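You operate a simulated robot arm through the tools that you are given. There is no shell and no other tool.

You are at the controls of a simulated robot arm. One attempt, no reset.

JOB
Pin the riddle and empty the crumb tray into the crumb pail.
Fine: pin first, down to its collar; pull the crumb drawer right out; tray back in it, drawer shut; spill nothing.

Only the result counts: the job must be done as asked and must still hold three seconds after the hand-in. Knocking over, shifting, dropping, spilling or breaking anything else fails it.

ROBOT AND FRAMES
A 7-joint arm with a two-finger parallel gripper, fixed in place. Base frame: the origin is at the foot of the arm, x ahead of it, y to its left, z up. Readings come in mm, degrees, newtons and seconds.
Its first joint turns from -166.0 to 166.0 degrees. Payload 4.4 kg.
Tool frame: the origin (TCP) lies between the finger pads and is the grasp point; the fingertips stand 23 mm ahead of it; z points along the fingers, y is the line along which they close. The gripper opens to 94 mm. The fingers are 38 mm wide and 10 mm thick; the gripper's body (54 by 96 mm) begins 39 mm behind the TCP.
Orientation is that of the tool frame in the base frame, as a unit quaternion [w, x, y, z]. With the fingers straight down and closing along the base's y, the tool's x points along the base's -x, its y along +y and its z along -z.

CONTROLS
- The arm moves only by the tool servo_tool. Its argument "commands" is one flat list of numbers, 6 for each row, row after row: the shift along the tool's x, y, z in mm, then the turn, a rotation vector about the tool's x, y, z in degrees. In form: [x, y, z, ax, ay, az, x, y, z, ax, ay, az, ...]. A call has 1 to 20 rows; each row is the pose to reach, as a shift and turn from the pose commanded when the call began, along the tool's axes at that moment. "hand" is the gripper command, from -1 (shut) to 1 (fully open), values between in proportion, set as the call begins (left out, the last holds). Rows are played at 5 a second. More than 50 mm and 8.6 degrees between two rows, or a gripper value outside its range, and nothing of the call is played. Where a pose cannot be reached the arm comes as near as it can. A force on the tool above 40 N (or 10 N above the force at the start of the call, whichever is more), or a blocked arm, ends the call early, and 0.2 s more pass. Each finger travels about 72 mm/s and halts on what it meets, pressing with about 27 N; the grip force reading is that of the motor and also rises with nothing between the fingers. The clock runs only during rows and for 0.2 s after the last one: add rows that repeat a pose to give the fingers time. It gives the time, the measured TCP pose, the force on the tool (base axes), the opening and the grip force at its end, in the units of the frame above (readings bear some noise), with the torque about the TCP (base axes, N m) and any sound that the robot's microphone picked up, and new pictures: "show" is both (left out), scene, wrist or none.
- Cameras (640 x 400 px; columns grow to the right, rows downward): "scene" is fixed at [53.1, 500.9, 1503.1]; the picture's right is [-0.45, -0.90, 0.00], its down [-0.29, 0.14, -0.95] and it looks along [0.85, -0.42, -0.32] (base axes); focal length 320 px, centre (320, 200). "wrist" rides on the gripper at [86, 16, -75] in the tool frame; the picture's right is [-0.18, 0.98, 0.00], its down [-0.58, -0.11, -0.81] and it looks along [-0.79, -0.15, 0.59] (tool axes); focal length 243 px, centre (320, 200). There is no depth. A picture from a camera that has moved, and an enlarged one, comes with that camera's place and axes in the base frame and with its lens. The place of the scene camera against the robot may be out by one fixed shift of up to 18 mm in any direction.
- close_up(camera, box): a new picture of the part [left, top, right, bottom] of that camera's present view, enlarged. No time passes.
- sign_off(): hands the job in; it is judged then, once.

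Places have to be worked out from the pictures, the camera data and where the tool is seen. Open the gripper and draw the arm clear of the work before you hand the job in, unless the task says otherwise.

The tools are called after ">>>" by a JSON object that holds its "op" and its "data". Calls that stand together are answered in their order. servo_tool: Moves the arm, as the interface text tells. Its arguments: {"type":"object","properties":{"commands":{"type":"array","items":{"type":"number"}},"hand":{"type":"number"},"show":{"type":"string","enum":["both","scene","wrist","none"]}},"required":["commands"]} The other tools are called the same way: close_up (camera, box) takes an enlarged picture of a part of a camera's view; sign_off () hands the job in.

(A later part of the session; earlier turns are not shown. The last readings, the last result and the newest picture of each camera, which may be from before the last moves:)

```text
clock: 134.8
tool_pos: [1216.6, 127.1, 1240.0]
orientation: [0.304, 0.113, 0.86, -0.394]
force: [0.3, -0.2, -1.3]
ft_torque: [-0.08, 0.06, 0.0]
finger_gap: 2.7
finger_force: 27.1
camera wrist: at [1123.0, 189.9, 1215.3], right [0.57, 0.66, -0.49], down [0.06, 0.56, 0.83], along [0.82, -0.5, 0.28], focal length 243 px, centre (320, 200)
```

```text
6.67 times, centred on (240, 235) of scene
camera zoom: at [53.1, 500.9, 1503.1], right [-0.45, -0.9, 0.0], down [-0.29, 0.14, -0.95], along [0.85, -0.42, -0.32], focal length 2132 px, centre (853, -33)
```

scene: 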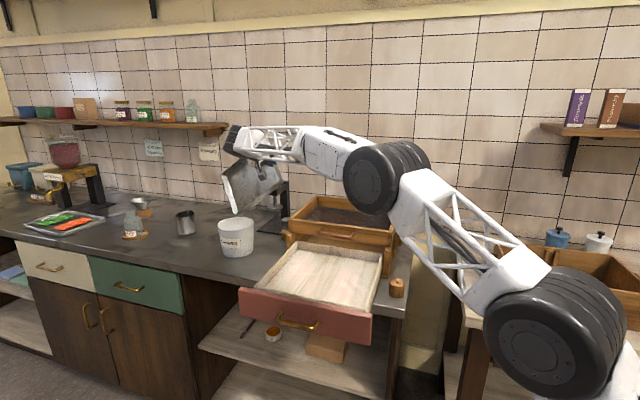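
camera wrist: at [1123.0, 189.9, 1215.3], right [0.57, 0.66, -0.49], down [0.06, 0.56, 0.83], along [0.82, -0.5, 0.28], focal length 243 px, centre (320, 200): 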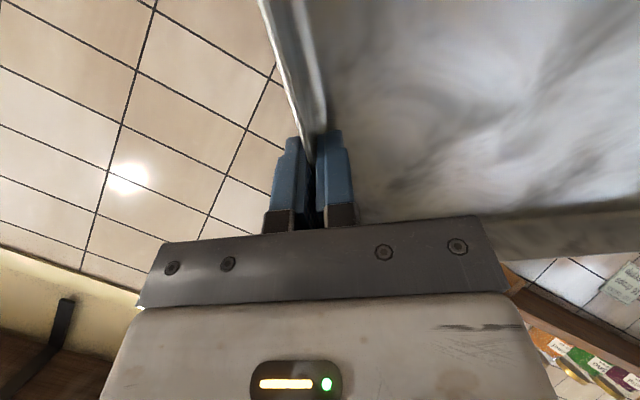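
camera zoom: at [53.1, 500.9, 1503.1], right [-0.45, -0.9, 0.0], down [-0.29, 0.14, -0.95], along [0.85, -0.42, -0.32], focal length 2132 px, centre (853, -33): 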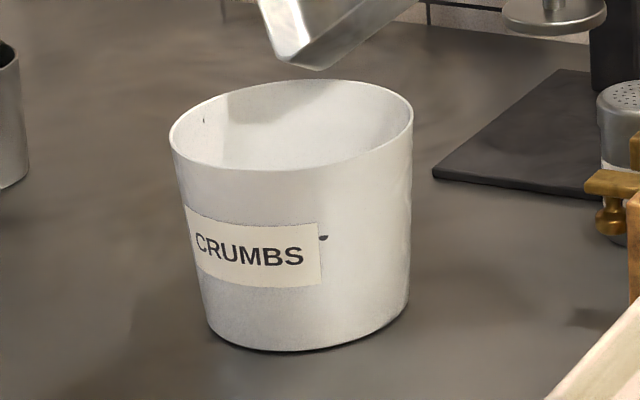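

The tray looks clean and the table around the pail is clear. I'll level the tray back to 25° while moving clear of the pail.

>>> {"op": "servo_tool", "data": {"commands": [-1.97, -1.97, 10.71, -2.12, 2.12, 0, -3.48, -3.48, 21.38, -4.24, 4.24, 0, -4.53, -4.53, 31.99, -6.36, 6.36, 0, -5.13, -5.13, 42.49, -8.49, 8.49, 0, -5.27, -5.27, 52.86, -10.61, 10.61, 0, -4.96, -4.96, 63.06, -12.73, 12.73, 0, -4.2, -4.2, 73.05, -14.85, 14.85, 0, -3.03, -3.03, 82.81, -16.97, 16.97, 0, -1.42, -1.42, 92.3, -19.09, 19.09, 0, 0.6, 0.6, 101.5, -21.21, 21.21, 0, 3.02, 3.02, 110.4, -23.33, 23.33, 0, 4.84, 4.84, 116.1, -24.75, 24.75, 0, 4.84, 4.84, 116.1, -24.75, 24.75, 0], "show": "none"}}

```text
clock: 137.6
tool_pos: [1264.8, 42.7, 1174.9]
orientation: [0.129, 0.127, 0.969, -0.17]
force: [-0.3, -0.5, -1.9]
ft_torque: [-0.12, 0.07, -0.01]
finger_gap: 2.6
finger_force: 27.2
```

Now back to the staging point with the tray level.

>>> {"op": "servo_tool", "data": {"commands": [19, -6.9, -10.9, -1.47, 1.47, 0, 38.1, -13.9, -21.8, -2.95, 2.95, 0, 57.1, -20.8, -32.7, -4.42, 4.42, 0, 76.2, -27.7, -43.6, -5.89, 5.89, 0, 95.2, -34.6, -54.5, -7.37, 7.37, 0, 114.3, -41.6, -65.4, -8.84, 8.84, 0, 133.3, -48.5, -76.2, -10.31, 10.31, 0, 152.3, -55.4, -87.1, -11.79, 11.79, 0, 171.4, -62.3, -98, -13.26, 13.26, 0, 190.4, -69.3, -108.9, -14.73, 14.73, 0, 209.5, -76.2, -119.8, -16.21, 16.21, 0, 228.5, -83.1, -130.7, -17.68, 17.68, 0, 228.5, -83.1, -130.7, -17.68, 17.68, 0], "show": "both"}}

>>> {"op": "close_up", "data": {"camera": "scene", "box": [170, 130, 360, 270]}}

```text
clock: 140.4
tool_pos: [999.5, 61.6, 1249.8]
orientation: [0.0, 0.131, 0.991, 0.001]
force: [-0.5, 0.3, -1.7]
ft_torque: [-0.15, 0.08, -0.01]
finger_gap: 2.8
finger_force: 27.0
camera wrist: at [921.2, 100.5, 1325.9], right [0.43, 0.9, 0.0], down [0.53, -0.26, 0.8], along [0.73, -0.35, -0.59], focal length 243 px, centre (320, 200)
```

scene: 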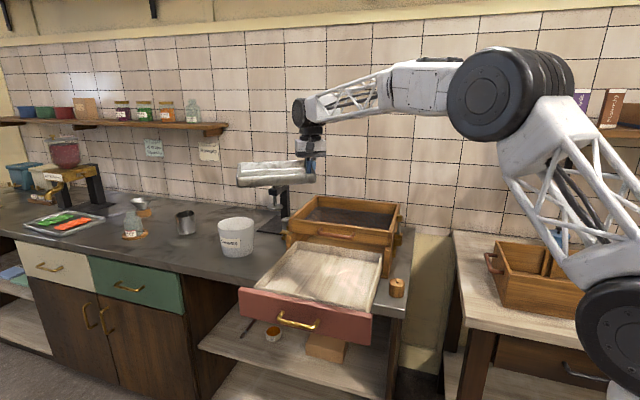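
wrist: 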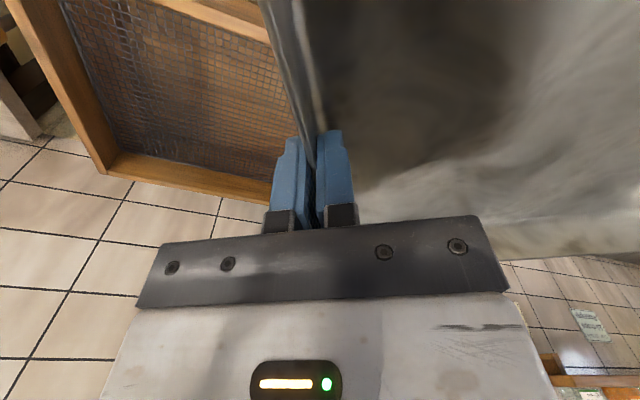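

```text
2.86 times, centred on (265, 200) of scene
camera zoom: at [53.1, 500.9, 1503.1], right [-0.45, -0.9, 0.0], down [-0.29, 0.14, -0.95], along [0.85, -0.42, -0.32], focal length 914 px, centre (477, 200)
```

zoom: 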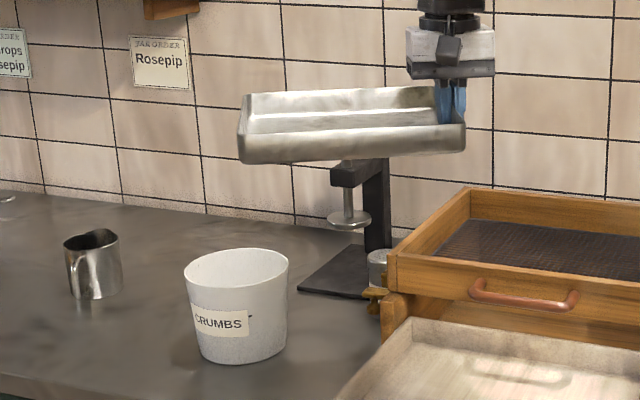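

Tray is empty and level, and the pail is undisturbed. I'll carry it back to the point directly above its place in the drawer, undoing the yaw.

>>> {"op": "servo_tool", "data": {"commands": [17.5, -8.5, 3.4, 0, 0, 2.3, 35, -17, 6.8, 0, 0, 4.6, 52.6, -25.6, 10.2, 0, 0, 6.9, 70.2, -34.1, 13.5, 0, 0, 9.2, 87.7, -42.6, 16.9, 0, 0, 11.5, 105.3, -51.1, 20.3, 0, 0, 13.8, 122.8, -59.7, 23.7, 0, 0, 16.2, 140.4, -68.2, 27.1, 0, 0, 18.5, 157.9, -76.7, 30.5, 0, 0, 20.8, 175.5, -85.2, 33.8, 0, 0, 23.1, 193, -93.8, 37.2, 0, 0, 25.4, 210.6, -102.3, 40.6, 0, 0, 27.7, 228.1, -110.8, 44, 0, 0, 30, 228.1, -110.8, 44, 0, 0, 30], "show": "both"}}

```text
clock: 143.4
tool_pos: [752.6, 12.4, 1205.1]
orientation: [-0.001, 0.383, 0.924, 0.001]
force: [0.4, -0.5, -1.9]
ft_torque: [-0.13, 0.17, 0.03]
finger_gap: 2.9
finger_force: 27.2
camera wrist: at [703.4, 85.7, 1280.4], right [0.82, 0.57, 0.0], down [0.34, -0.49, 0.8], along [0.45, -0.66, -0.59], focal length 243 px, centre (320, 200)
```

scene: 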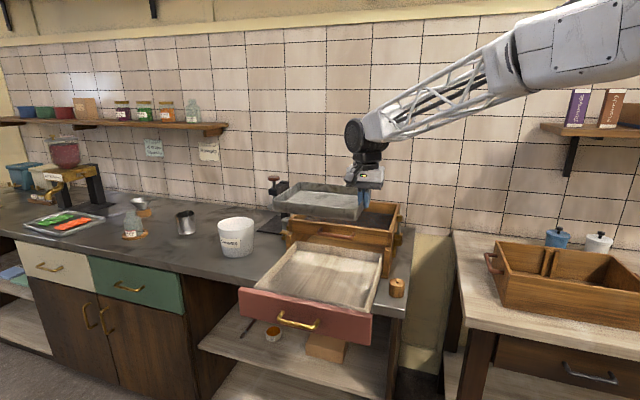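
wrist: 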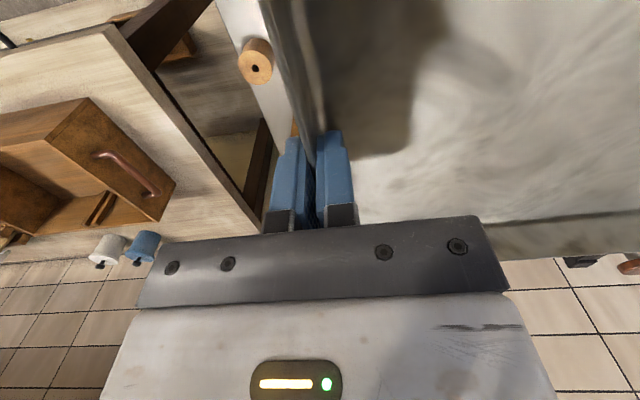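

Directly above the drawer again. I'll lower the tray most of the way, then check.

>>> {"op": "servo_tool", "data": {"commands": [0, 0, 6, 0, 0, 0, 0, 0, 20, 0, 0, 0, 0, 0, 38, 0, 0, 0, 0, 0, 58, 0, 0, 0, 0, 0, 78, 0, 0, 0, 0, 0, 98, 0, 0, 0, 0, 0, 118, 0, 0, 0, 0, 0, 138, 0, 0, 0, 0, 0, 158, 0, 0, 0, 0, 0, 178, 0, 0, 0, 0, 0, 198, 0, 0, 0, 0, 0, 212, 0, 0, 0, 0, 0, 222, 0, 0, 0, 0, 0, 230, 0, 0, 0, 0, 0, 230, 0, 0, 0], "show": "both"}}

>>> {"op": "close_up", "data": {"camera": "scene", "box": [260, 210, 400, 310]}}

```text
clock: 146.6
tool_pos: [751.6, 14.0, 977.4]
orientation: [-0.001, 0.383, 0.924, 0.002]
force: [-0.1, 0.0, -1.6]
ft_torque: [-0.11, 0.14, 0.01]
finger_gap: 2.7
finger_force: 26.5
camera wrist: at [701.7, 87.4, 1051.4], right [0.82, 0.57, 0.0], down [0.34, -0.49, 0.8], along [0.46, -0.66, -0.59], focal length 243 px, centre (320, 200)
```

scene: 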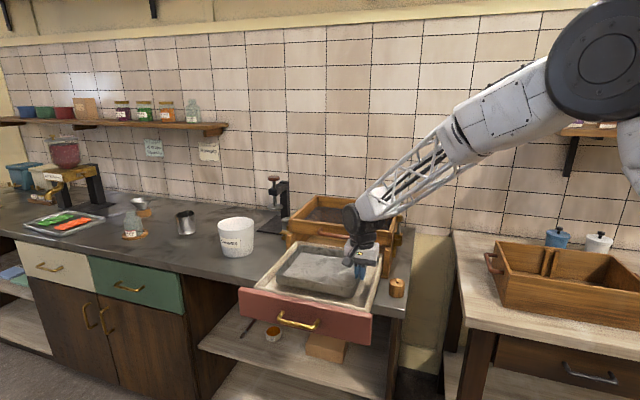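
wrist: 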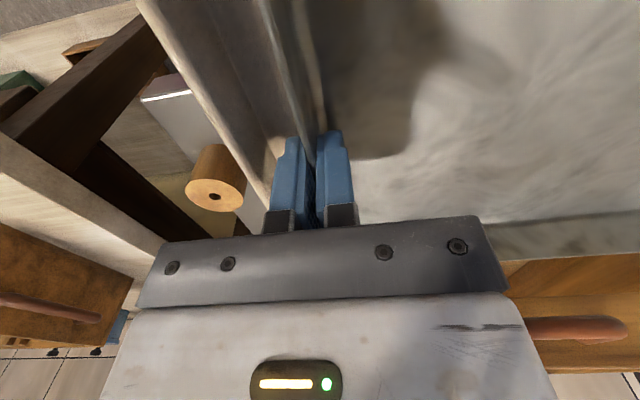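

```text
4.00 times, centred on (330, 260) of scene
camera zoom: at [53.1, 500.9, 1503.1], right [-0.45, -0.9, 0.0], down [-0.29, 0.14, -0.95], along [0.85, -0.42, -0.32], focal length 1279 px, centre (280, -40)
```

zoom: 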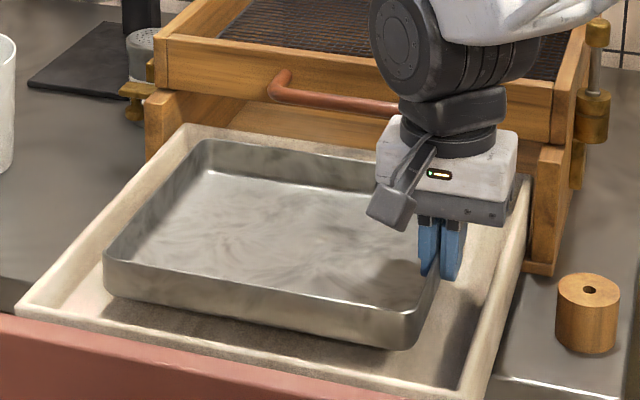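

The tray is right over its place, ~24 mm up. I'll lower the rest slowly.

>>> {"op": "servo_tool", "data": {"commands": [0, 0, 5, 0, 0, 0, 0, 0, 11, 0, 0, 0, 0, 0, 16, 0, 0, 0, 0, 0, 20, 0, 0, 0, 0, 0, 22, 0, 0, 0, 0, 0, 23, 0, 0, 0, 0, 0, 23.7, 0, 0, 0, 0, 0, 23.7, 0, 0, 0], "show": "none"}}

>>> {"op": "close_up", "data": {"camera": "scene", "box": [260, 210, 400, 310]}}

```text
clock: 148.4
tool_pos: [749.6, 13.5, 952.3]
orientation: [-0.001, 0.383, 0.924, 0.001]
force: [0.1, 0.0, -2.4]
ft_torque: [-0.02, 0.01, 0.01]
finger_gap: 2.6
finger_force: 27.1
```

```text
4.00 times, centred on (330, 260) of scene
camera zoom: at [53.1, 500.9, 1503.1], right [-0.45, -0.9, 0.0], down [-0.29, 0.14, -0.95], along [0.85, -0.42, -0.32], focal length 1279 px, centre (280, -40)
```

zoom: 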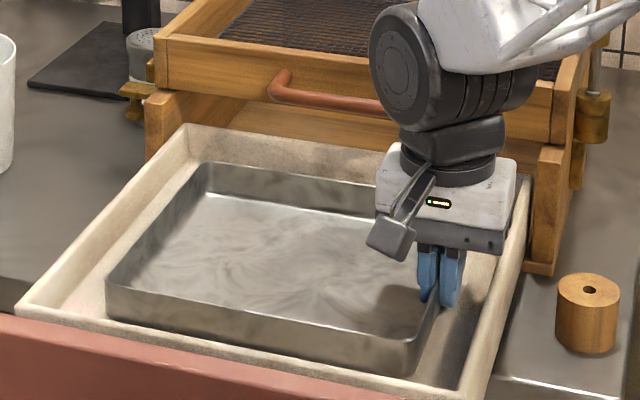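

Torque has dropped to zero, so the tray is resting on the drawer floor. I'll open the fingers moderately and rise straight up.

>>> {"op": "servo_tool", "data": {"commands": [0, 0, 0, 0, 0, 0, 0, 0, 0, 0, 0, 0, 0, 0, 0, 0, 0, 0], "hand": -0.4, "show": "wrist"}}

>>> {"op": "servo_tool", "data": {"commands": [0, 0, -10, 0, 0, 0, 0, 0, -30, 0, 0, 0, 0, 0, -60, 0, 0, 0, 0, 0, -100, 0, 0, 0, 0, 0, -145, 0, 0, 0, 0, 0, -190, 0, 0, 0, 0, 0, -230, 0, 0, 0, 0, 0, -250, 0, 0, 0, 0, 0, -250, 0, 0, 0], "show": "both"}}

>>> {"op": "close_up", "data": {"camera": "scene", "box": [240, 200, 410, 320]}}

```text
clock: 149.2
tool_pos: [750.2, 13.5, 954.1]
orientation: [-0.002, 0.382, 0.924, 0.002]
force: [-0.4, -0.3, 0.3]
ft_torque: [0.03, 0.0, -0.03]
finger_gap: 28.3
finger_force: 0.0
camera wrist: at [701.5, 87.0, 1028.5], right [0.82, 0.57, 0.0], down [0.34, -0.49, 0.8], along [0.46, -0.66, -0.59], focal length 243 px, centre (320, 200)
```

wrist: 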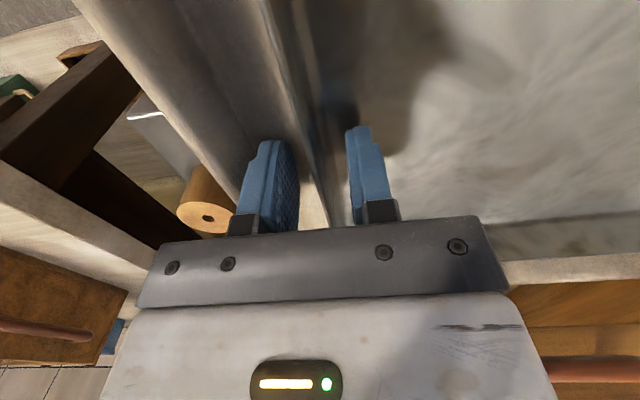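

```text
clock: 151.2
tool_pos: [750.5, 12.3, 1203.2]
orientation: [-0.002, 0.383, 0.924, 0.0]
force: [0.7, -0.2, 0.2]
ft_torque: [0.02, 0.02, 0.01]
finger_gap: 28.2
finger_force: 0.0
camera wrist: at [701.0, 85.7, 1278.6], right [0.82, 0.57, 0.0], down [0.34, -0.49, 0.8], along [0.45, -0.66, -0.59], focal length 243 px, centre (320, 200)
```

scene: 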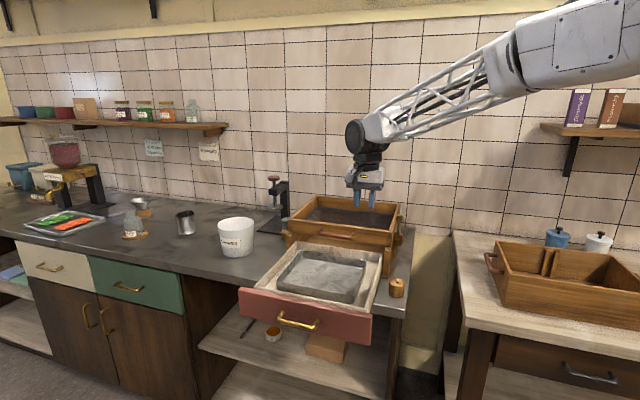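
wrist: 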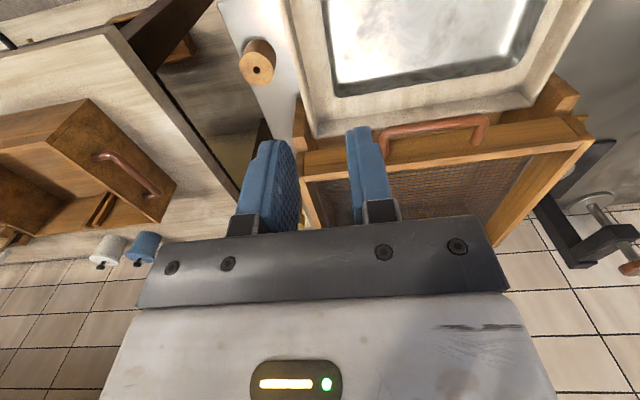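

```text
3.33 times, centred on (325, 260) of scene
camera zoom: at [53.1, 500.9, 1503.1], right [-0.45, -0.9, 0.0], down [-0.29, 0.14, -0.95], along [0.85, -0.42, -0.32], focal length 1066 px, centre (303, 0)
```

zoom: 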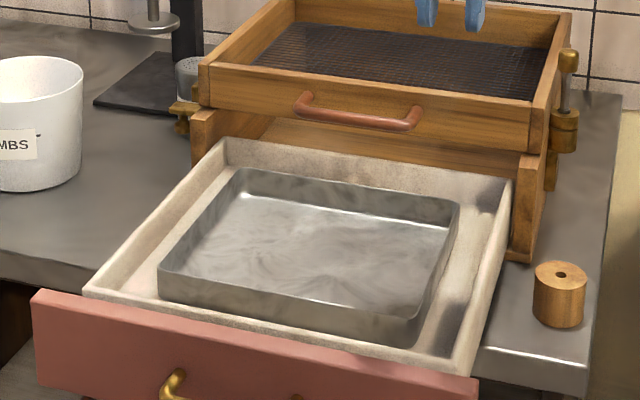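

The tray is back in place, empty. Now for shutting the drawer: I'll return to the front, yaw to the handle-grasp heading, and approach the handle as before.

>>> {"op": "servo_tool", "data": {"commands": [24, 10, 1.4, 0, 0, -7.5, 48, 20, 2.8, 0, 0, -15, 72.5, 30, 4.2, 0, 0, -22.5, 96.7, 39.9, 5.7, 0, 0, -30, 120.8, 49.8, 7, 0, 0, -37.5, 145, 59.8, 8.5, 0, 0, -45, 169, 69.8, 10, 0, 0, -52.5, 193.3, 79.7, 11.3, 0, 0, -60, 217.5, 89.7, 12.7, 0, 0, -67.5, 241.7, 99.7, 14.2, 0, 0, -75, 265.8, 109.6, 15.6, 0, 0, -82.5, 290, 119.6, 17, 0, 0, -90, 290, 119.6, 17, 0, 0, -90], "show": "both"}}

```text
clock: 154.0
tool_pos: [629.1, 301.4, 1186.8]
orientation: [0.0, -0.383, 0.924, 0.002]
force: [0.0, -0.3, -0.6]
ft_torque: [0.03, 0.0, 0.01]
finger_gap: 28.3
finger_force: 0.0
camera wrist: at [557.0, 252.8, 1261.8], right [-0.57, 0.82, 0.0], down [0.49, 0.33, 0.81], along [0.66, 0.46, -0.59], focal length 243 px, centre (320, 200)
```

scene: 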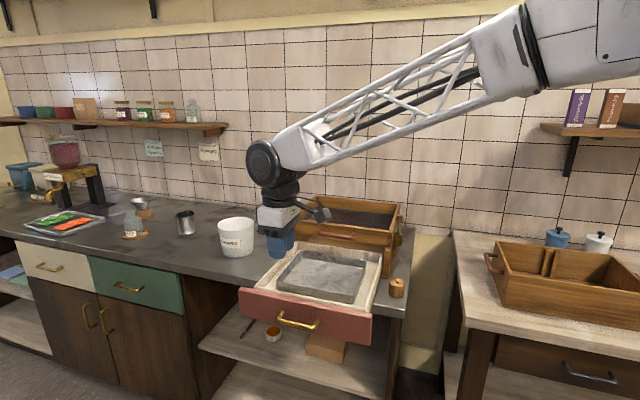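
wrist: 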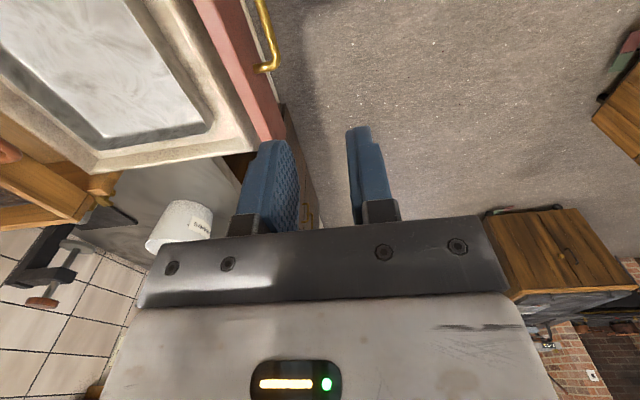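

At the front. I'll tilt 60° about x and descend to the pre-grasp point in front of the handle, as before.

>>> {"op": "servo_tool", "data": {"commands": [0, 0, 0, 7.5, 0, 0, 0, 0, 0, 15, 0, 0, 0, 0, 0, 22.5, 0, 0, 0, 0, 0, 30, 0, 0, 0, 0, 0, 37.5, 0, 0, 0, 0, 0, 45, 0, 0, 0, 0, 0, 52.5, 0, 0, 0, 0, 0, 60, 0, 0, 0, 0, 40, 60, 0, 0, 0, 0, 85, 60, 0, 0, 0, 0, 130, 60, 0, 0, 0, 0, 170, 60, 0, 0, 0, 0, 200, 60, 0, 0, 0, 0, 218, 60, 0, 0, 0, 0, 218, 60, 0, 0], "show": "both"}}

>>> {"op": "close_up", "data": {"camera": "wrist", "box": [220, 20, 460, 220]}}

```text
clock: 157.2
tool_pos: [628.7, 304.5, 967.5]
orientation: [0.191, -0.331, 0.801, -0.461]
force: [-0.3, 0.2, 0.8]
ft_torque: [0.0, 0.02, -0.02]
finger_gap: 28.2
finger_force: 0.0
camera wrist: at [516.6, 295.8, 991.3], right [-0.22, 0.48, -0.85], down [-0.04, 0.86, 0.5], along [0.97, 0.15, -0.17], focal length 243 px, centre (320, 200)
```

scene: 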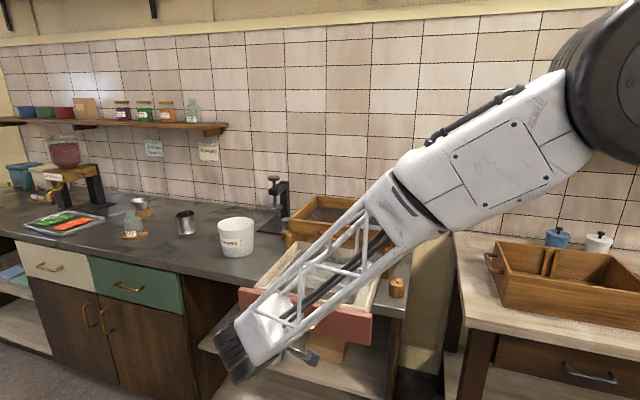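
wrist: 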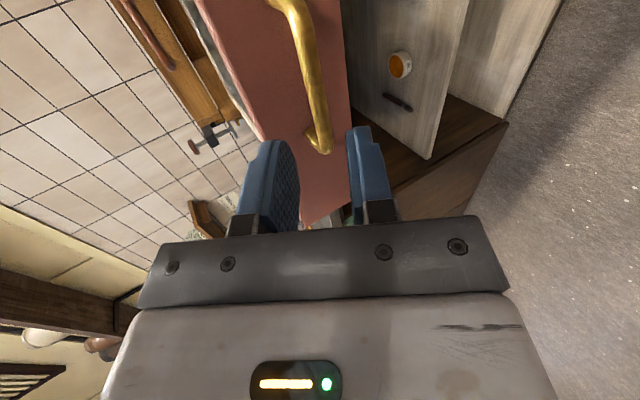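

```text
2.00 times, centred on (340, 120) of wrist
camera zoom: at [516.6, 295.8, 991.3], right [-0.22, 0.48, -0.85], down [-0.04, 0.86, 0.5], along [0.97, 0.15, -0.17], focal length 485 px, centre (280, 360)
```

zoom: 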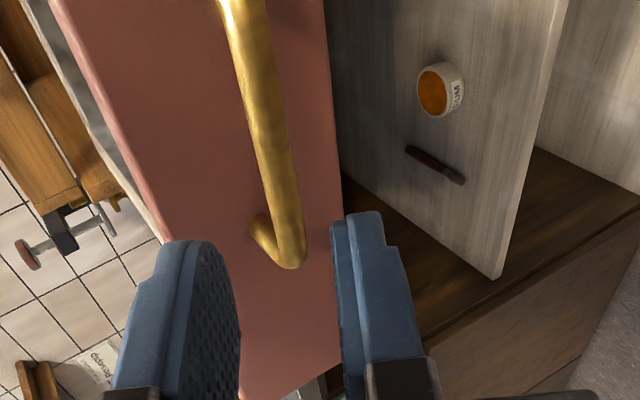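

The view matches the earlier approach, where the bar ended up ≈0.4 mm from the aim. I'll advance ~62 mm onto the bar.

>>> {"op": "servo_tool", "data": {"commands": [2, -0.4, 12, 0, 0, 0, 3, -0.4, 26, 0, 0, 0, 4, -0.4, 40, 0, 0, 0, 4, -0.4, 52, 0, 0, 0, 4, -0.4, 61, 0, 0, 0, 4, -0.4, 61, 0, 0, 0], "show": "wrist"}}

>>> {"op": "close_up", "data": {"camera": "wrist", "box": [220, 20, 460, 220]}}

```text
clock: 158.6
tool_pos: [664.3, 263.8, 938.6]
orientation: [0.191, -0.331, 0.801, -0.46]
force: [0.1, -0.3, 0.5]
ft_torque: [0.02, 0.0, 0.0]
finger_gap: 28.1
finger_force: 0.0
camera wrist: at [552.6, 254.9, 962.5], right [-0.22, 0.48, -0.85], down [-0.04, 0.86, 0.5], along [0.97, 0.15, -0.17], focal length 243 px, centre (320, 200)
```

wrist: 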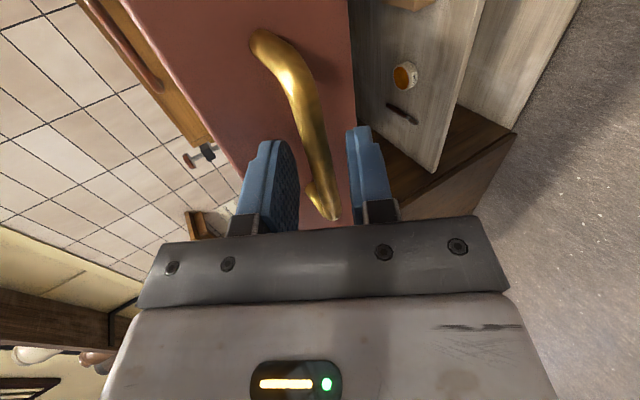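

```text
2.00 times, centred on (340, 120) of wrist
camera zoom: at [552.6, 254.9, 962.5], right [-0.22, 0.48, -0.85], down [-0.04, 0.86, 0.5], along [0.97, 0.15, -0.17], focal length 485 px, centre (280, 360)
```

zoom: 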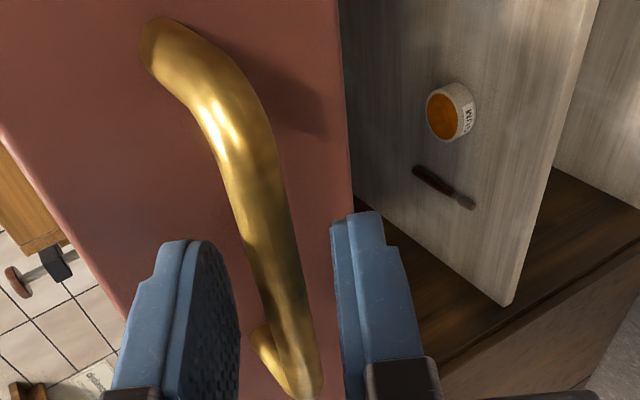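

The bar is between the pads. Closing the grip.

>>> {"op": "servo_tool", "data": {"commands": [0, 0, 0, 0, 0, 0, 0, 0, 0, 0, 0, 0, 0, 0, 0, 0, 0, 0], "hand": -1, "show": "none"}}

```text
clock: 159.4
tool_pos: [663.5, 265.1, 939.4]
orientation: [0.192, -0.331, 0.801, -0.461]
force: [2.5, -0.4, -3.0]
ft_torque: [0.84, -0.87, -0.63]
finger_gap: 11.7
finger_force: 45.5
```

Good grip, little side load. I'll push the drawer in along +n = (0.707,−0.707,0), smoothly.

>>> {"op": "servo_tool", "data": {"commands": [0, -1.5, 2.6, 0, 0, 0, 0, -4.5, 7.8, 0, 0, 0, 0, -9, 15.6, 0, 0, 0, 0, -14, 24.2, 0, 0, 0, 0, -19, 32.9, 0, 0, 0, 0, -24, 41.5, 0, 0, 0, 0, -29, 50.2, 0, 0, 0, 0, -33, 57, 0, 0, 0, 0, -35.1, 60.6, 0, 0, 0, 0, -35.1, 60.6, 0, 0, 0], "show": "scene"}}

```text
clock: 161.6
tool_pos: [713.3, 214.5, 939.8]
orientation: [0.192, -0.332, 0.801, -0.46]
force: [21.5, 20.8, 1.8]
ft_torque: [1.2, -1.29, 0.34]
finger_gap: 11.6
finger_force: 45.3
```

scene: 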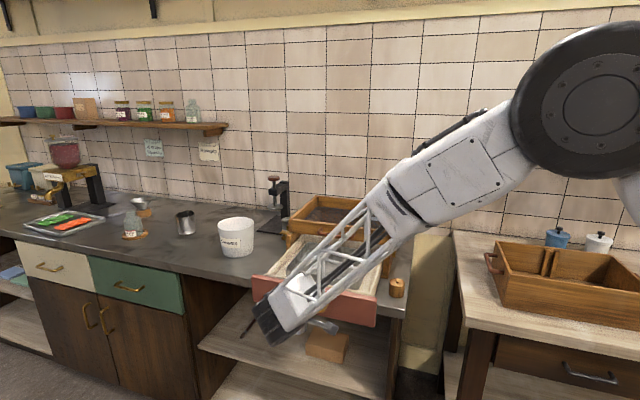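

Sliding well; ~30 N sideways load, so I'll shift 1.2 mm toward +e and push on.

>>> {"op": "servo_tool", "data": {"commands": [-1.2, -1.5, 2.6, 0, 0, 0, -1.2, -5.5, 9.5, 0, 0, 0, -1.2, -10.5, 18.1, 0, 0, 0, -1.2, -15.5, 26.8, 0, 0, 0, -1.2, -20.5, 35.4, 0, 0, 0, -1.2, -25.5, 44, 0, 0, 0, -1.2, -30.5, 52.7, 0, 0, 0, -1.2, -35.5, 61.3, 0, 0, 0, -1.2, -40, 69.1, 0, 0, 0, -1.2, -40, 69.1, 0, 0, 0], "show": "scene"}}

```text
clock: 163.8
tool_pos: [771.8, 159.3, 938.5]
orientation: [0.192, -0.333, 0.8, -0.46]
force: [-19.9, -18.1, 16.4]
ft_torque: [0.61, -0.91, -0.89]
finger_gap: 11.7
finger_force: 44.6
```

scene: 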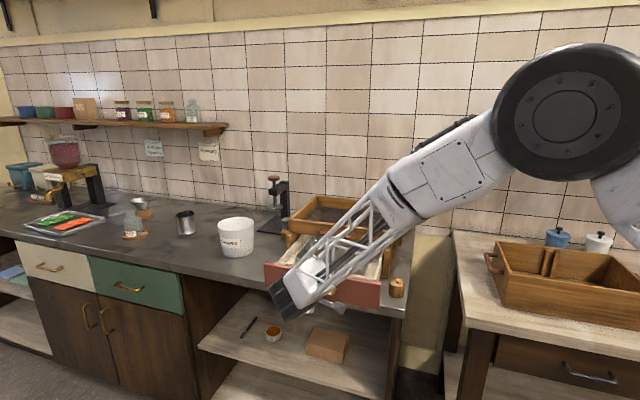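

Load reversed, so shift +0.9 mm and up 0.4 mm, and push another 80 mm.

>>> {"op": "servo_tool", "data": {"commands": [0.9, -1.9, 2.4, 0, 0, 0, 0.9, -5.9, 9.3, 0, 0, 0, 0.9, -10.9, 17.9, 0, 0, 0, 0.9, -15.9, 26.6, 0, 0, 0, 0.9, -20.9, 35.2, 0, 0, 0, 0.9, -25.9, 43.8, 0, 0, 0, 0.9, -30.9, 52.5, 0, 0, 0, 0.9, -35.9, 61.1, 0, 0, 0, 0.9, -40.4, 68.9, 0, 0, 0, 0.9, -40.4, 68.9, 0, 0, 0], "show": "scene"}}

```text
clock: 166.0
tool_pos: [828.1, 101.2, 937.9]
orientation: [0.191, -0.332, 0.801, -0.461]
force: [21.1, 23.3, -20.6]
ft_torque: [1.09, -0.78, -0.7]
finger_gap: 11.6
finger_force: 45.4
```

scene: 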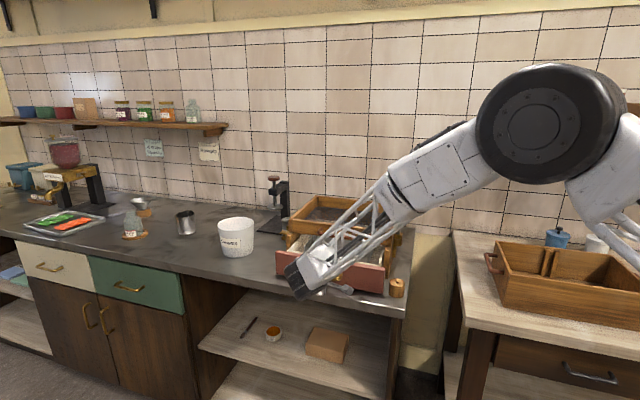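

232 mm in. Relieve the loads and push 70 mm more.

>>> {"op": "servo_tool", "data": {"commands": [-1, -1, 2.8, 0, 0, 0, -1, -5, 9.7, 0, 0, 0, -1, -10, 18.3, 0, 0, 0, -1, -15, 27, 0, 0, 0, -1, -20, 35.6, 0, 0, 0, -1, -25, 44.2, 0, 0, 0, -1, -29.5, 52, 0, 0, 0, -1, -33, 58.1, 0, 0, 0, -1, -34.7, 60.9, 0, 0, 0, -1, -34.7, 60.9, 0, 0, 0], "show": "scene"}}

>>> {"op": "close_up", "data": {"camera": "scene", "box": [265, 190, 425, 310]}}

```text
clock: 168.2
tool_pos: [875.6, 52.2, 938.4]
orientation: [0.192, -0.331, 0.801, -0.46]
force: [-13.2, -13.4, 6.1]
ft_torque: [0.7, -0.82, -0.82]
finger_gap: 11.6
finger_force: 44.9
```

scene: 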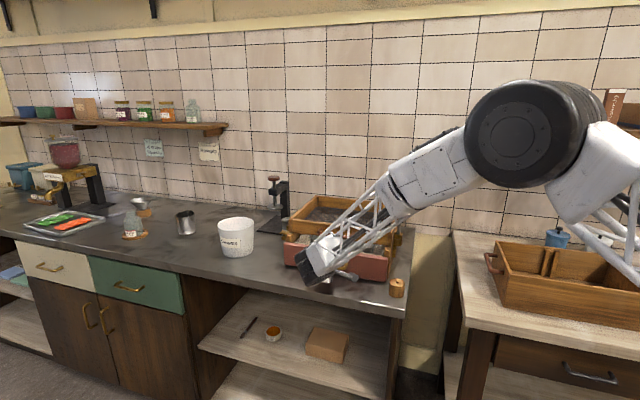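

```text
3.33 times, centred on (345, 250) of scene
camera zoom: at [53.1, 500.9, 1503.1], right [-0.45, -0.9, 0.0], down [-0.29, 0.14, -0.95], along [0.85, -0.42, -0.32], focal length 1066 px, centre (237, 33)
```

zoom: 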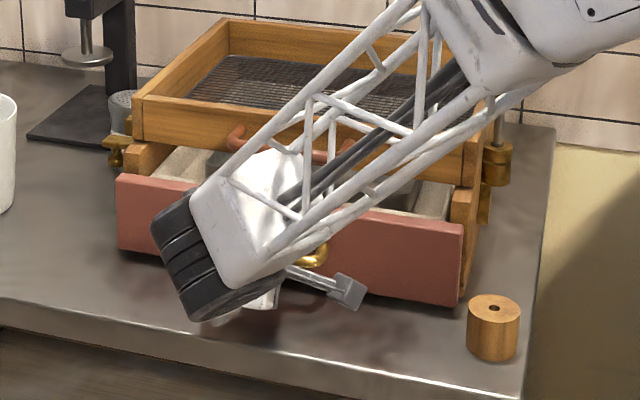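

About 300 mm in; ~17 mm to the original position. I'll push the rest slowly until it meets its closed stop.

>>> {"op": "servo_tool", "data": {"commands": [0.6, -2, 3.5, 0, 0, 0, 0.6, -4, 6.9, 0, 0, 0, 0.6, -6, 10.4, 0, 0, 0, 0.6, -7.5, 13, 0, 0, 0, 0.6, -9, 15.6, 0, 0, 0, 0.6, -10.5, 18.2, 0, 0, 0, 0.6, -12, 20.8, 0, 0, 0, 0.6, -12, 20.8, 0, 0, 0], "show": "scene"}}

>>> {"op": "close_up", "data": {"camera": "scene", "box": [265, 190, 425, 310]}}

```text
clock: 169.3
tool_pos: [886.8, 42.4, 936.8]
orientation: [0.191, -0.333, 0.801, -0.459]
force: [-8.9, 11.1, 0.9]
ft_torque: [0.99, -0.86, -1.28]
finger_gap: 11.7
finger_force: 45.2
stopped in row 5: the force on the tool passed its limit at 56 N (the readings are from after the stop); the commanded pose is now the measured one
```

scene: 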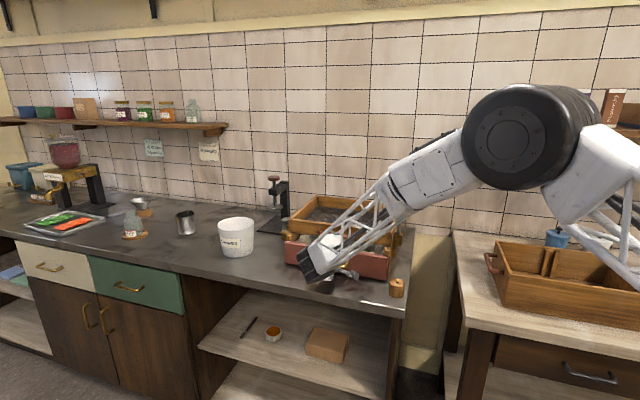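

```text
3.33 times, centred on (345, 250) of scene
camera zoom: at [53.1, 500.9, 1503.1], right [-0.45, -0.9, 0.0], down [-0.29, 0.14, -0.95], along [0.85, -0.42, -0.32], focal length 1066 px, centre (237, 33)
```

zoom: 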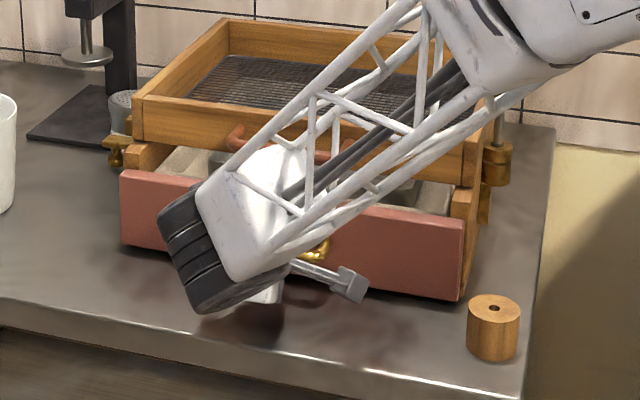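

It met resistance (14 N residual, 56 N peak) at essentially the starting position – the closed stop. I'll press a little more to make sure it's fully home.

>>> {"op": "servo_tool", "data": {"commands": [0, -0.5, 0.9, 0, 0, 0, 0, -1, 1.7, 0, 0, 0, 0, -1.2, 2.1, 0, 0, 0, 0, -1.2, 2.1, 0, 0, 0], "show": "none"}}

```text
clock: 170.0
tool_pos: [888.9, 40.8, 935.6]
orientation: [0.19, -0.334, 0.801, -0.459]
force: [-10.6, 10.0, 0.6]
ft_torque: [1.07, -0.97, -1.09]
finger_gap: 12.1
finger_force: 44.8
stopped in row 3: the force on the tool passed its limit at 40 N (the readings are from after the stop); the commanded pose is now the measured one
```

It's solidly against the closed stop. I'll open the fingers and back away from the handle.

>>> {"op": "servo_tool", "data": {"commands": [0, 0.2, -0.4, 0, 0, 0, 0, 0.2, -0.4, 0, 0, 0, 0, 0.2, -0.4, 0, 0, 0], "hand": -0.35, "show": "wrist"}}

>>> {"op": "servo_tool", "data": {"commands": [0, 0, -8, 0, 0, 0, 0, 0, -22, 0, 0, 0, 0, 0, -40, 0, 0, 0, 0, 0, -60, 0, 0, 0, 0, 0, -80, 0, 0, 0, 0, 0, -80, 0, 0, 0], "show": "both"}}

>>> {"op": "close_up", "data": {"camera": "scene", "box": [265, 190, 425, 310]}}

```text
clock: 170.8
tool_pos: [887.5, 42.0, 936.2]
orientation: [0.192, -0.333, 0.801, -0.459]
force: [0.1, 0.1, -0.4]
ft_torque: [-0.02, 0.02, 0.04]
finger_gap: 30.5
finger_force: 0.0
camera wrist: at [776.3, 32.2, 959.9], right [-0.22, 0.48, -0.85], down [-0.05, 0.86, 0.5], along [0.97, 0.15, -0.17], focal length 243 px, centre (320, 200)
```

wrist: 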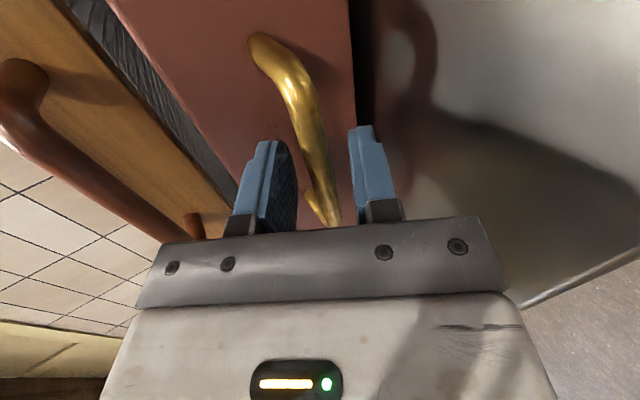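

```text
clock: 172.2
tool_pos: [838.4, 88.4, 974.9]
orientation: [0.191, -0.333, 0.801, -0.46]
force: [0.6, -0.2, 0.9]
ft_torque: [0.05, -0.01, -0.03]
finger_gap: 30.7
finger_force: 0.0
camera wrist: at [726.6, 79.4, 999.6], right [-0.22, 0.48, -0.85], down [-0.04, 0.86, 0.5], along [0.97, 0.15, -0.17], focal length 243 px, centre (320, 200)
```

scene: 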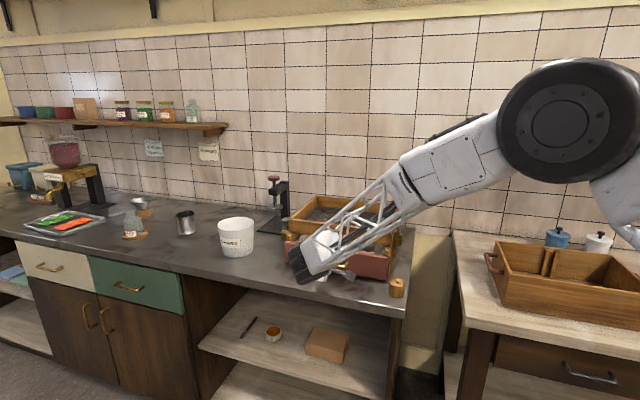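
wrist: 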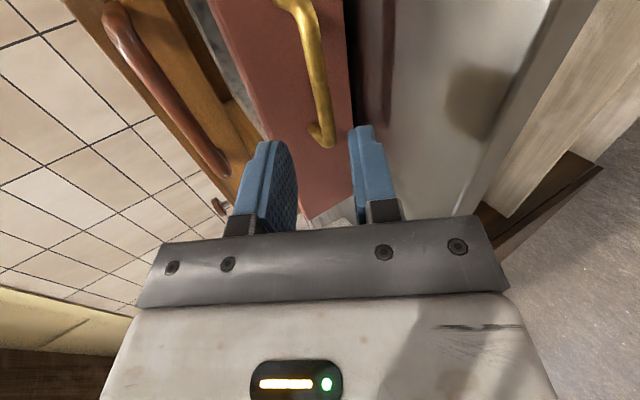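

```text
3.33 times, centred on (345, 250) of scene
camera zoom: at [53.1, 500.9, 1503.1], right [-0.45, -0.9, 0.0], down [-0.29, 0.14, -0.95], along [0.85, -0.42, -0.32], focal length 1066 px, centre (237, 33)
```

zoom: 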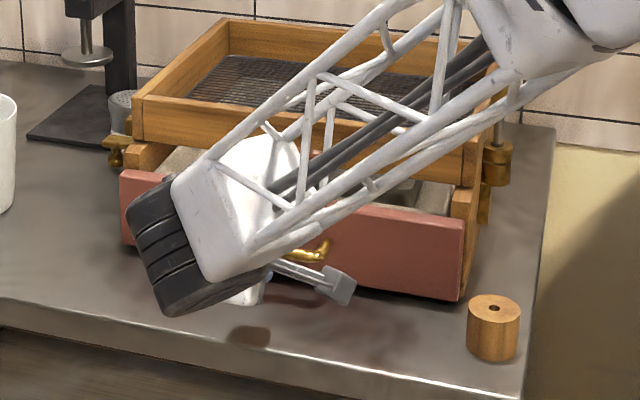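

The drawer front is back at its original closed place. I'll rise, turn the tool down, then look over the scene and into the pail.

>>> {"op": "servo_tool", "data": {"commands": [0, -40, -23, 0, 0, 0, 0, -80, -46, 0, 0, 0, 0, -120, -69, 0, 0, 0, 0, -160, -92, 0, 0, 0, 0, -190, -109, 0, 0, 0, 0, -190, -109, -8, 0, 0, 0, -190, -109, -16, 0, 0, 0, -190, -109, -24, 0, 0, 0, -190, -109, -32, 0, 0, 0, -190, -109, -40, 0, 0, 0, -190, -109, -48, 0, 0, 0, -190, -109, -56, 0, 0, 0, -190, -109, -60, 0, 0, 0, -190, -109, -60, 0, 0], "hand": 1, "show": "both"}}

>>> {"op": "close_up", "data": {"camera": "scene", "box": [260, 180, 430, 310]}}

>>> {"op": "close_up", "data": {"camera": "wrist", "box": [100, 0, 420, 240]}}

```text
clock: 175.2
tool_pos: [841.0, 87.4, 1195.5]
orientation: [-0.002, -0.385, 0.923, 0.003]
force: [0.1, -1.2, -0.2]
ft_torque: [-0.01, -0.04, 0.0]
finger_gap: 93.9
finger_force: 0.1
camera wrist: at [769.1, 39.0, 1270.0], right [-0.57, 0.82, 0.01], down [0.49, 0.33, 0.81], along [0.66, 0.46, -0.59], focal length 243 px, centre (320, 200)
```

scene: 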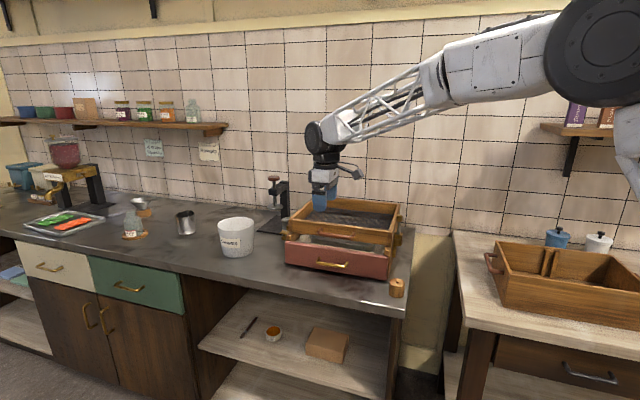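
wrist: 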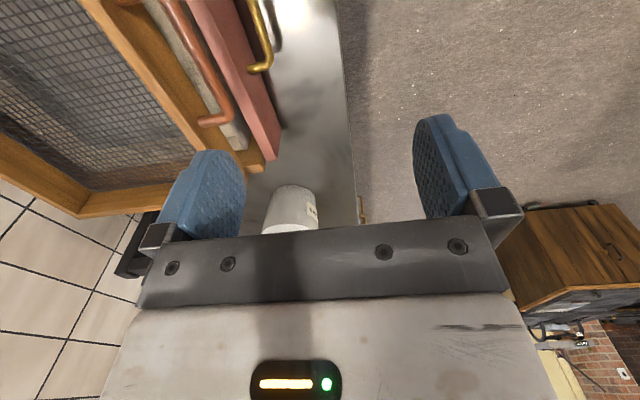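

```text
3.08 times, centred on (345, 245) of scene
camera zoom: at [53.1, 500.9, 1503.1], right [-0.45, -0.9, 0.0], down [-0.29, 0.14, -0.95], along [0.85, -0.42, -0.32], focal length 984 px, centre (243, 62)
```

zoom: 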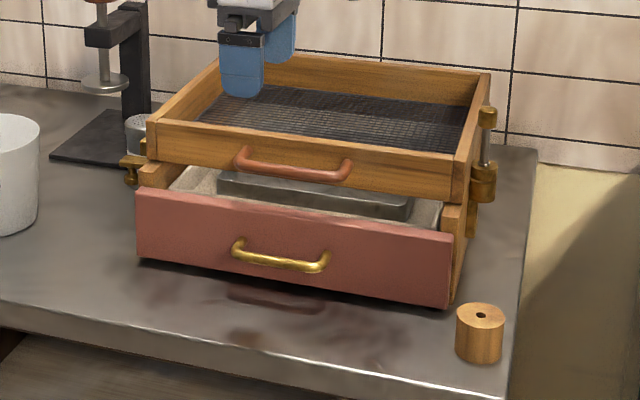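

```text
1.67 times, centred on (260, 120) of wrist
camera zoom: at [769.1, 39.0, 1270.0], right [-0.57, 0.82, 0.01], down [0.49, 0.33, 0.81], along [0.66, 0.46, -0.59], focal length 404 px, centre (420, 333)
```

zoom: 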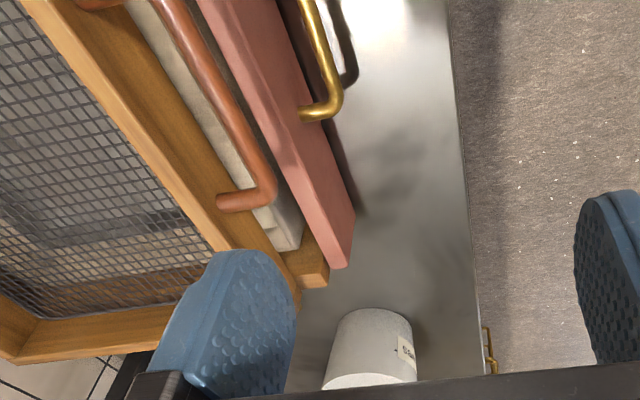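

The close-up matches the starting picture: drawer shut, tray back inside and empty, pin standing seated in the lug. I'll swing over to look down into the pail and around it.

>>> {"op": "servo_tool", "data": {"commands": [-38, -11, -15, 0, 0, 0, -76, -22, -30, 0, 0, 0, -114, -34, -45, 0, 0, 0, -152, -45, -60, 0, 0, 0, -190, -56, -64, 0, 0, 0, -228, -68, -64, 0, 0, 0, -266, -79, -64, 0, 0, 0, -304, -90, -64, 0, 0, 0, -337, -100, -64, 0, 0, 0, -337, -100, -64, 0, 0, 0], "show": "both"}}

>>> {"op": "close_up", "data": {"camera": "wrist", "box": [180, 0, 460, 180]}}

```text
clock: 177.4
tool_pos: [1150.2, 257.1, 1259.3]
orientation: [-0.003, -0.383, 0.924, 0.003]
force: [0.3, -0.8, -0.2]
ft_torque: [-0.02, 0.03, 0.02]
finger_gap: 94.0
finger_force: 0.1
camera wrist: at [1079.1, 207.3, 1333.9], right [-0.57, 0.82, 0.01], down [0.49, 0.33, 0.8], along [0.66, 0.46, -0.59], focal length 243 px, centre (320, 200)
```

scene: 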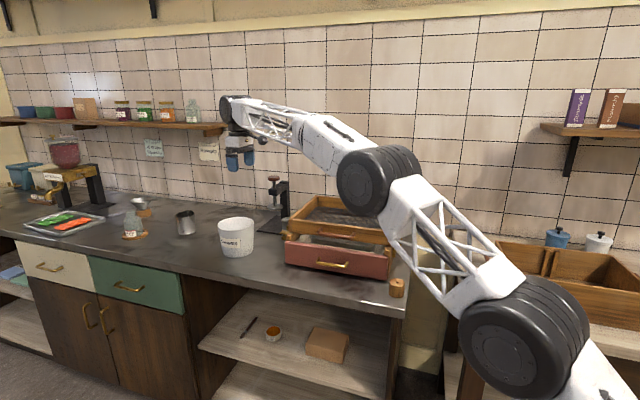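
wrist: 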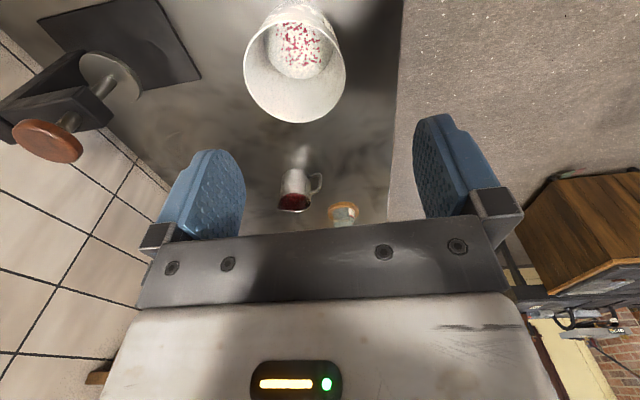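

```text
2.22 times, centred on (320, 90) of wrist
camera zoom: at [1079.1, 207.3, 1333.9], right [-0.57, 0.82, 0.01], down [0.49, 0.33, 0.8], along [0.66, 0.46, -0.59], focal length 539 px, centre (320, 444)
```

zoom: 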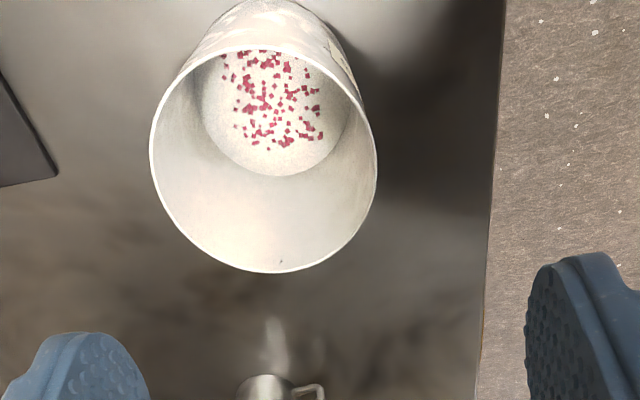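

The crumbs are all in the pail and the table around it is clean. I'll check the pin once more and withdraw the arm to its starting area with the gripper open.

>>> {"op": "servo_tool", "data": {"commands": [30, 28, -20, 0, 0, 0, 63, 59, -49, 0, 0, 0, 97, 90, -49, 0, 0, 0, 131, 122, -49, 0, 0, 0, 164, 153, -49, 0, 0, 0, 198, 185, -49, 0, 0, 0, 232, 216, -49, 0, 0, 0, 265, 248, -49, 0, 0, 0, 299, 279, -49, 0, 0, 0, 332, 310, -49, 0, 0, 0, 365, 341, -49, 0, 0, 0, 365, 341, -49, 0, 0, 0], "show": "both"}}

>>> {"op": "close_up", "data": {"camera": "scene", "box": [375, 205, 420, 300]}}

>>> {"op": "close_up", "data": {"camera": "scene", "box": [200, 190, 420, 320]}}

```text
refused: row 2 steps farther than a row can; nothing moved
```

```text
4.21 times, centred on (398, 252) of scene
camera zoom: at [53.1, 500.9, 1503.1], right [-0.45, -0.9, 0.0], down [-0.29, 0.14, -0.95], along [0.85, -0.42, -0.32], focal length 1346 px, centre (-6, -21)
```

zoom: 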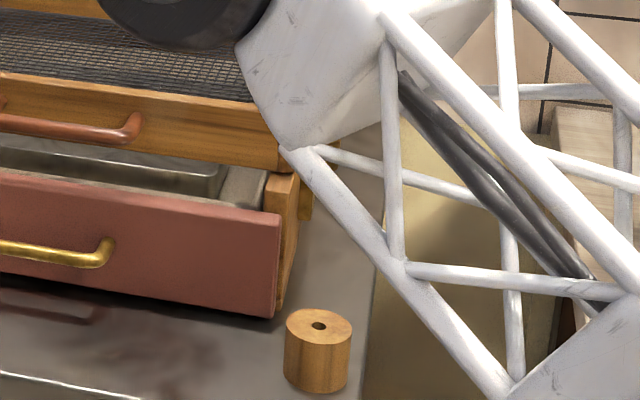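

```text
2.91 times, centred on (310, 255) of scene
camera zoom: at [53.1, 500.9, 1503.1], right [-0.45, -0.9, 0.0], down [-0.29, 0.14, -0.95], along [0.85, -0.42, -0.32], focal length 930 px, centre (349, 40)
```

zoom: 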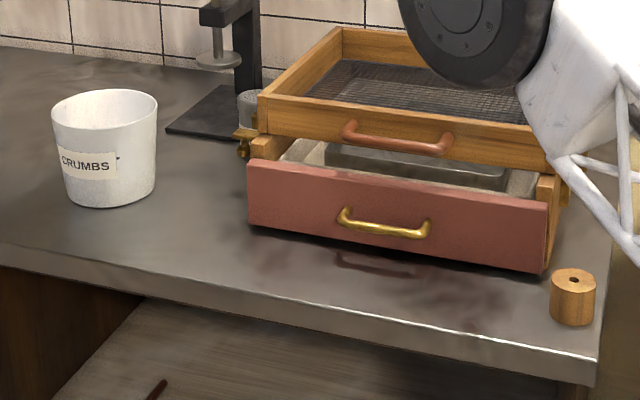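

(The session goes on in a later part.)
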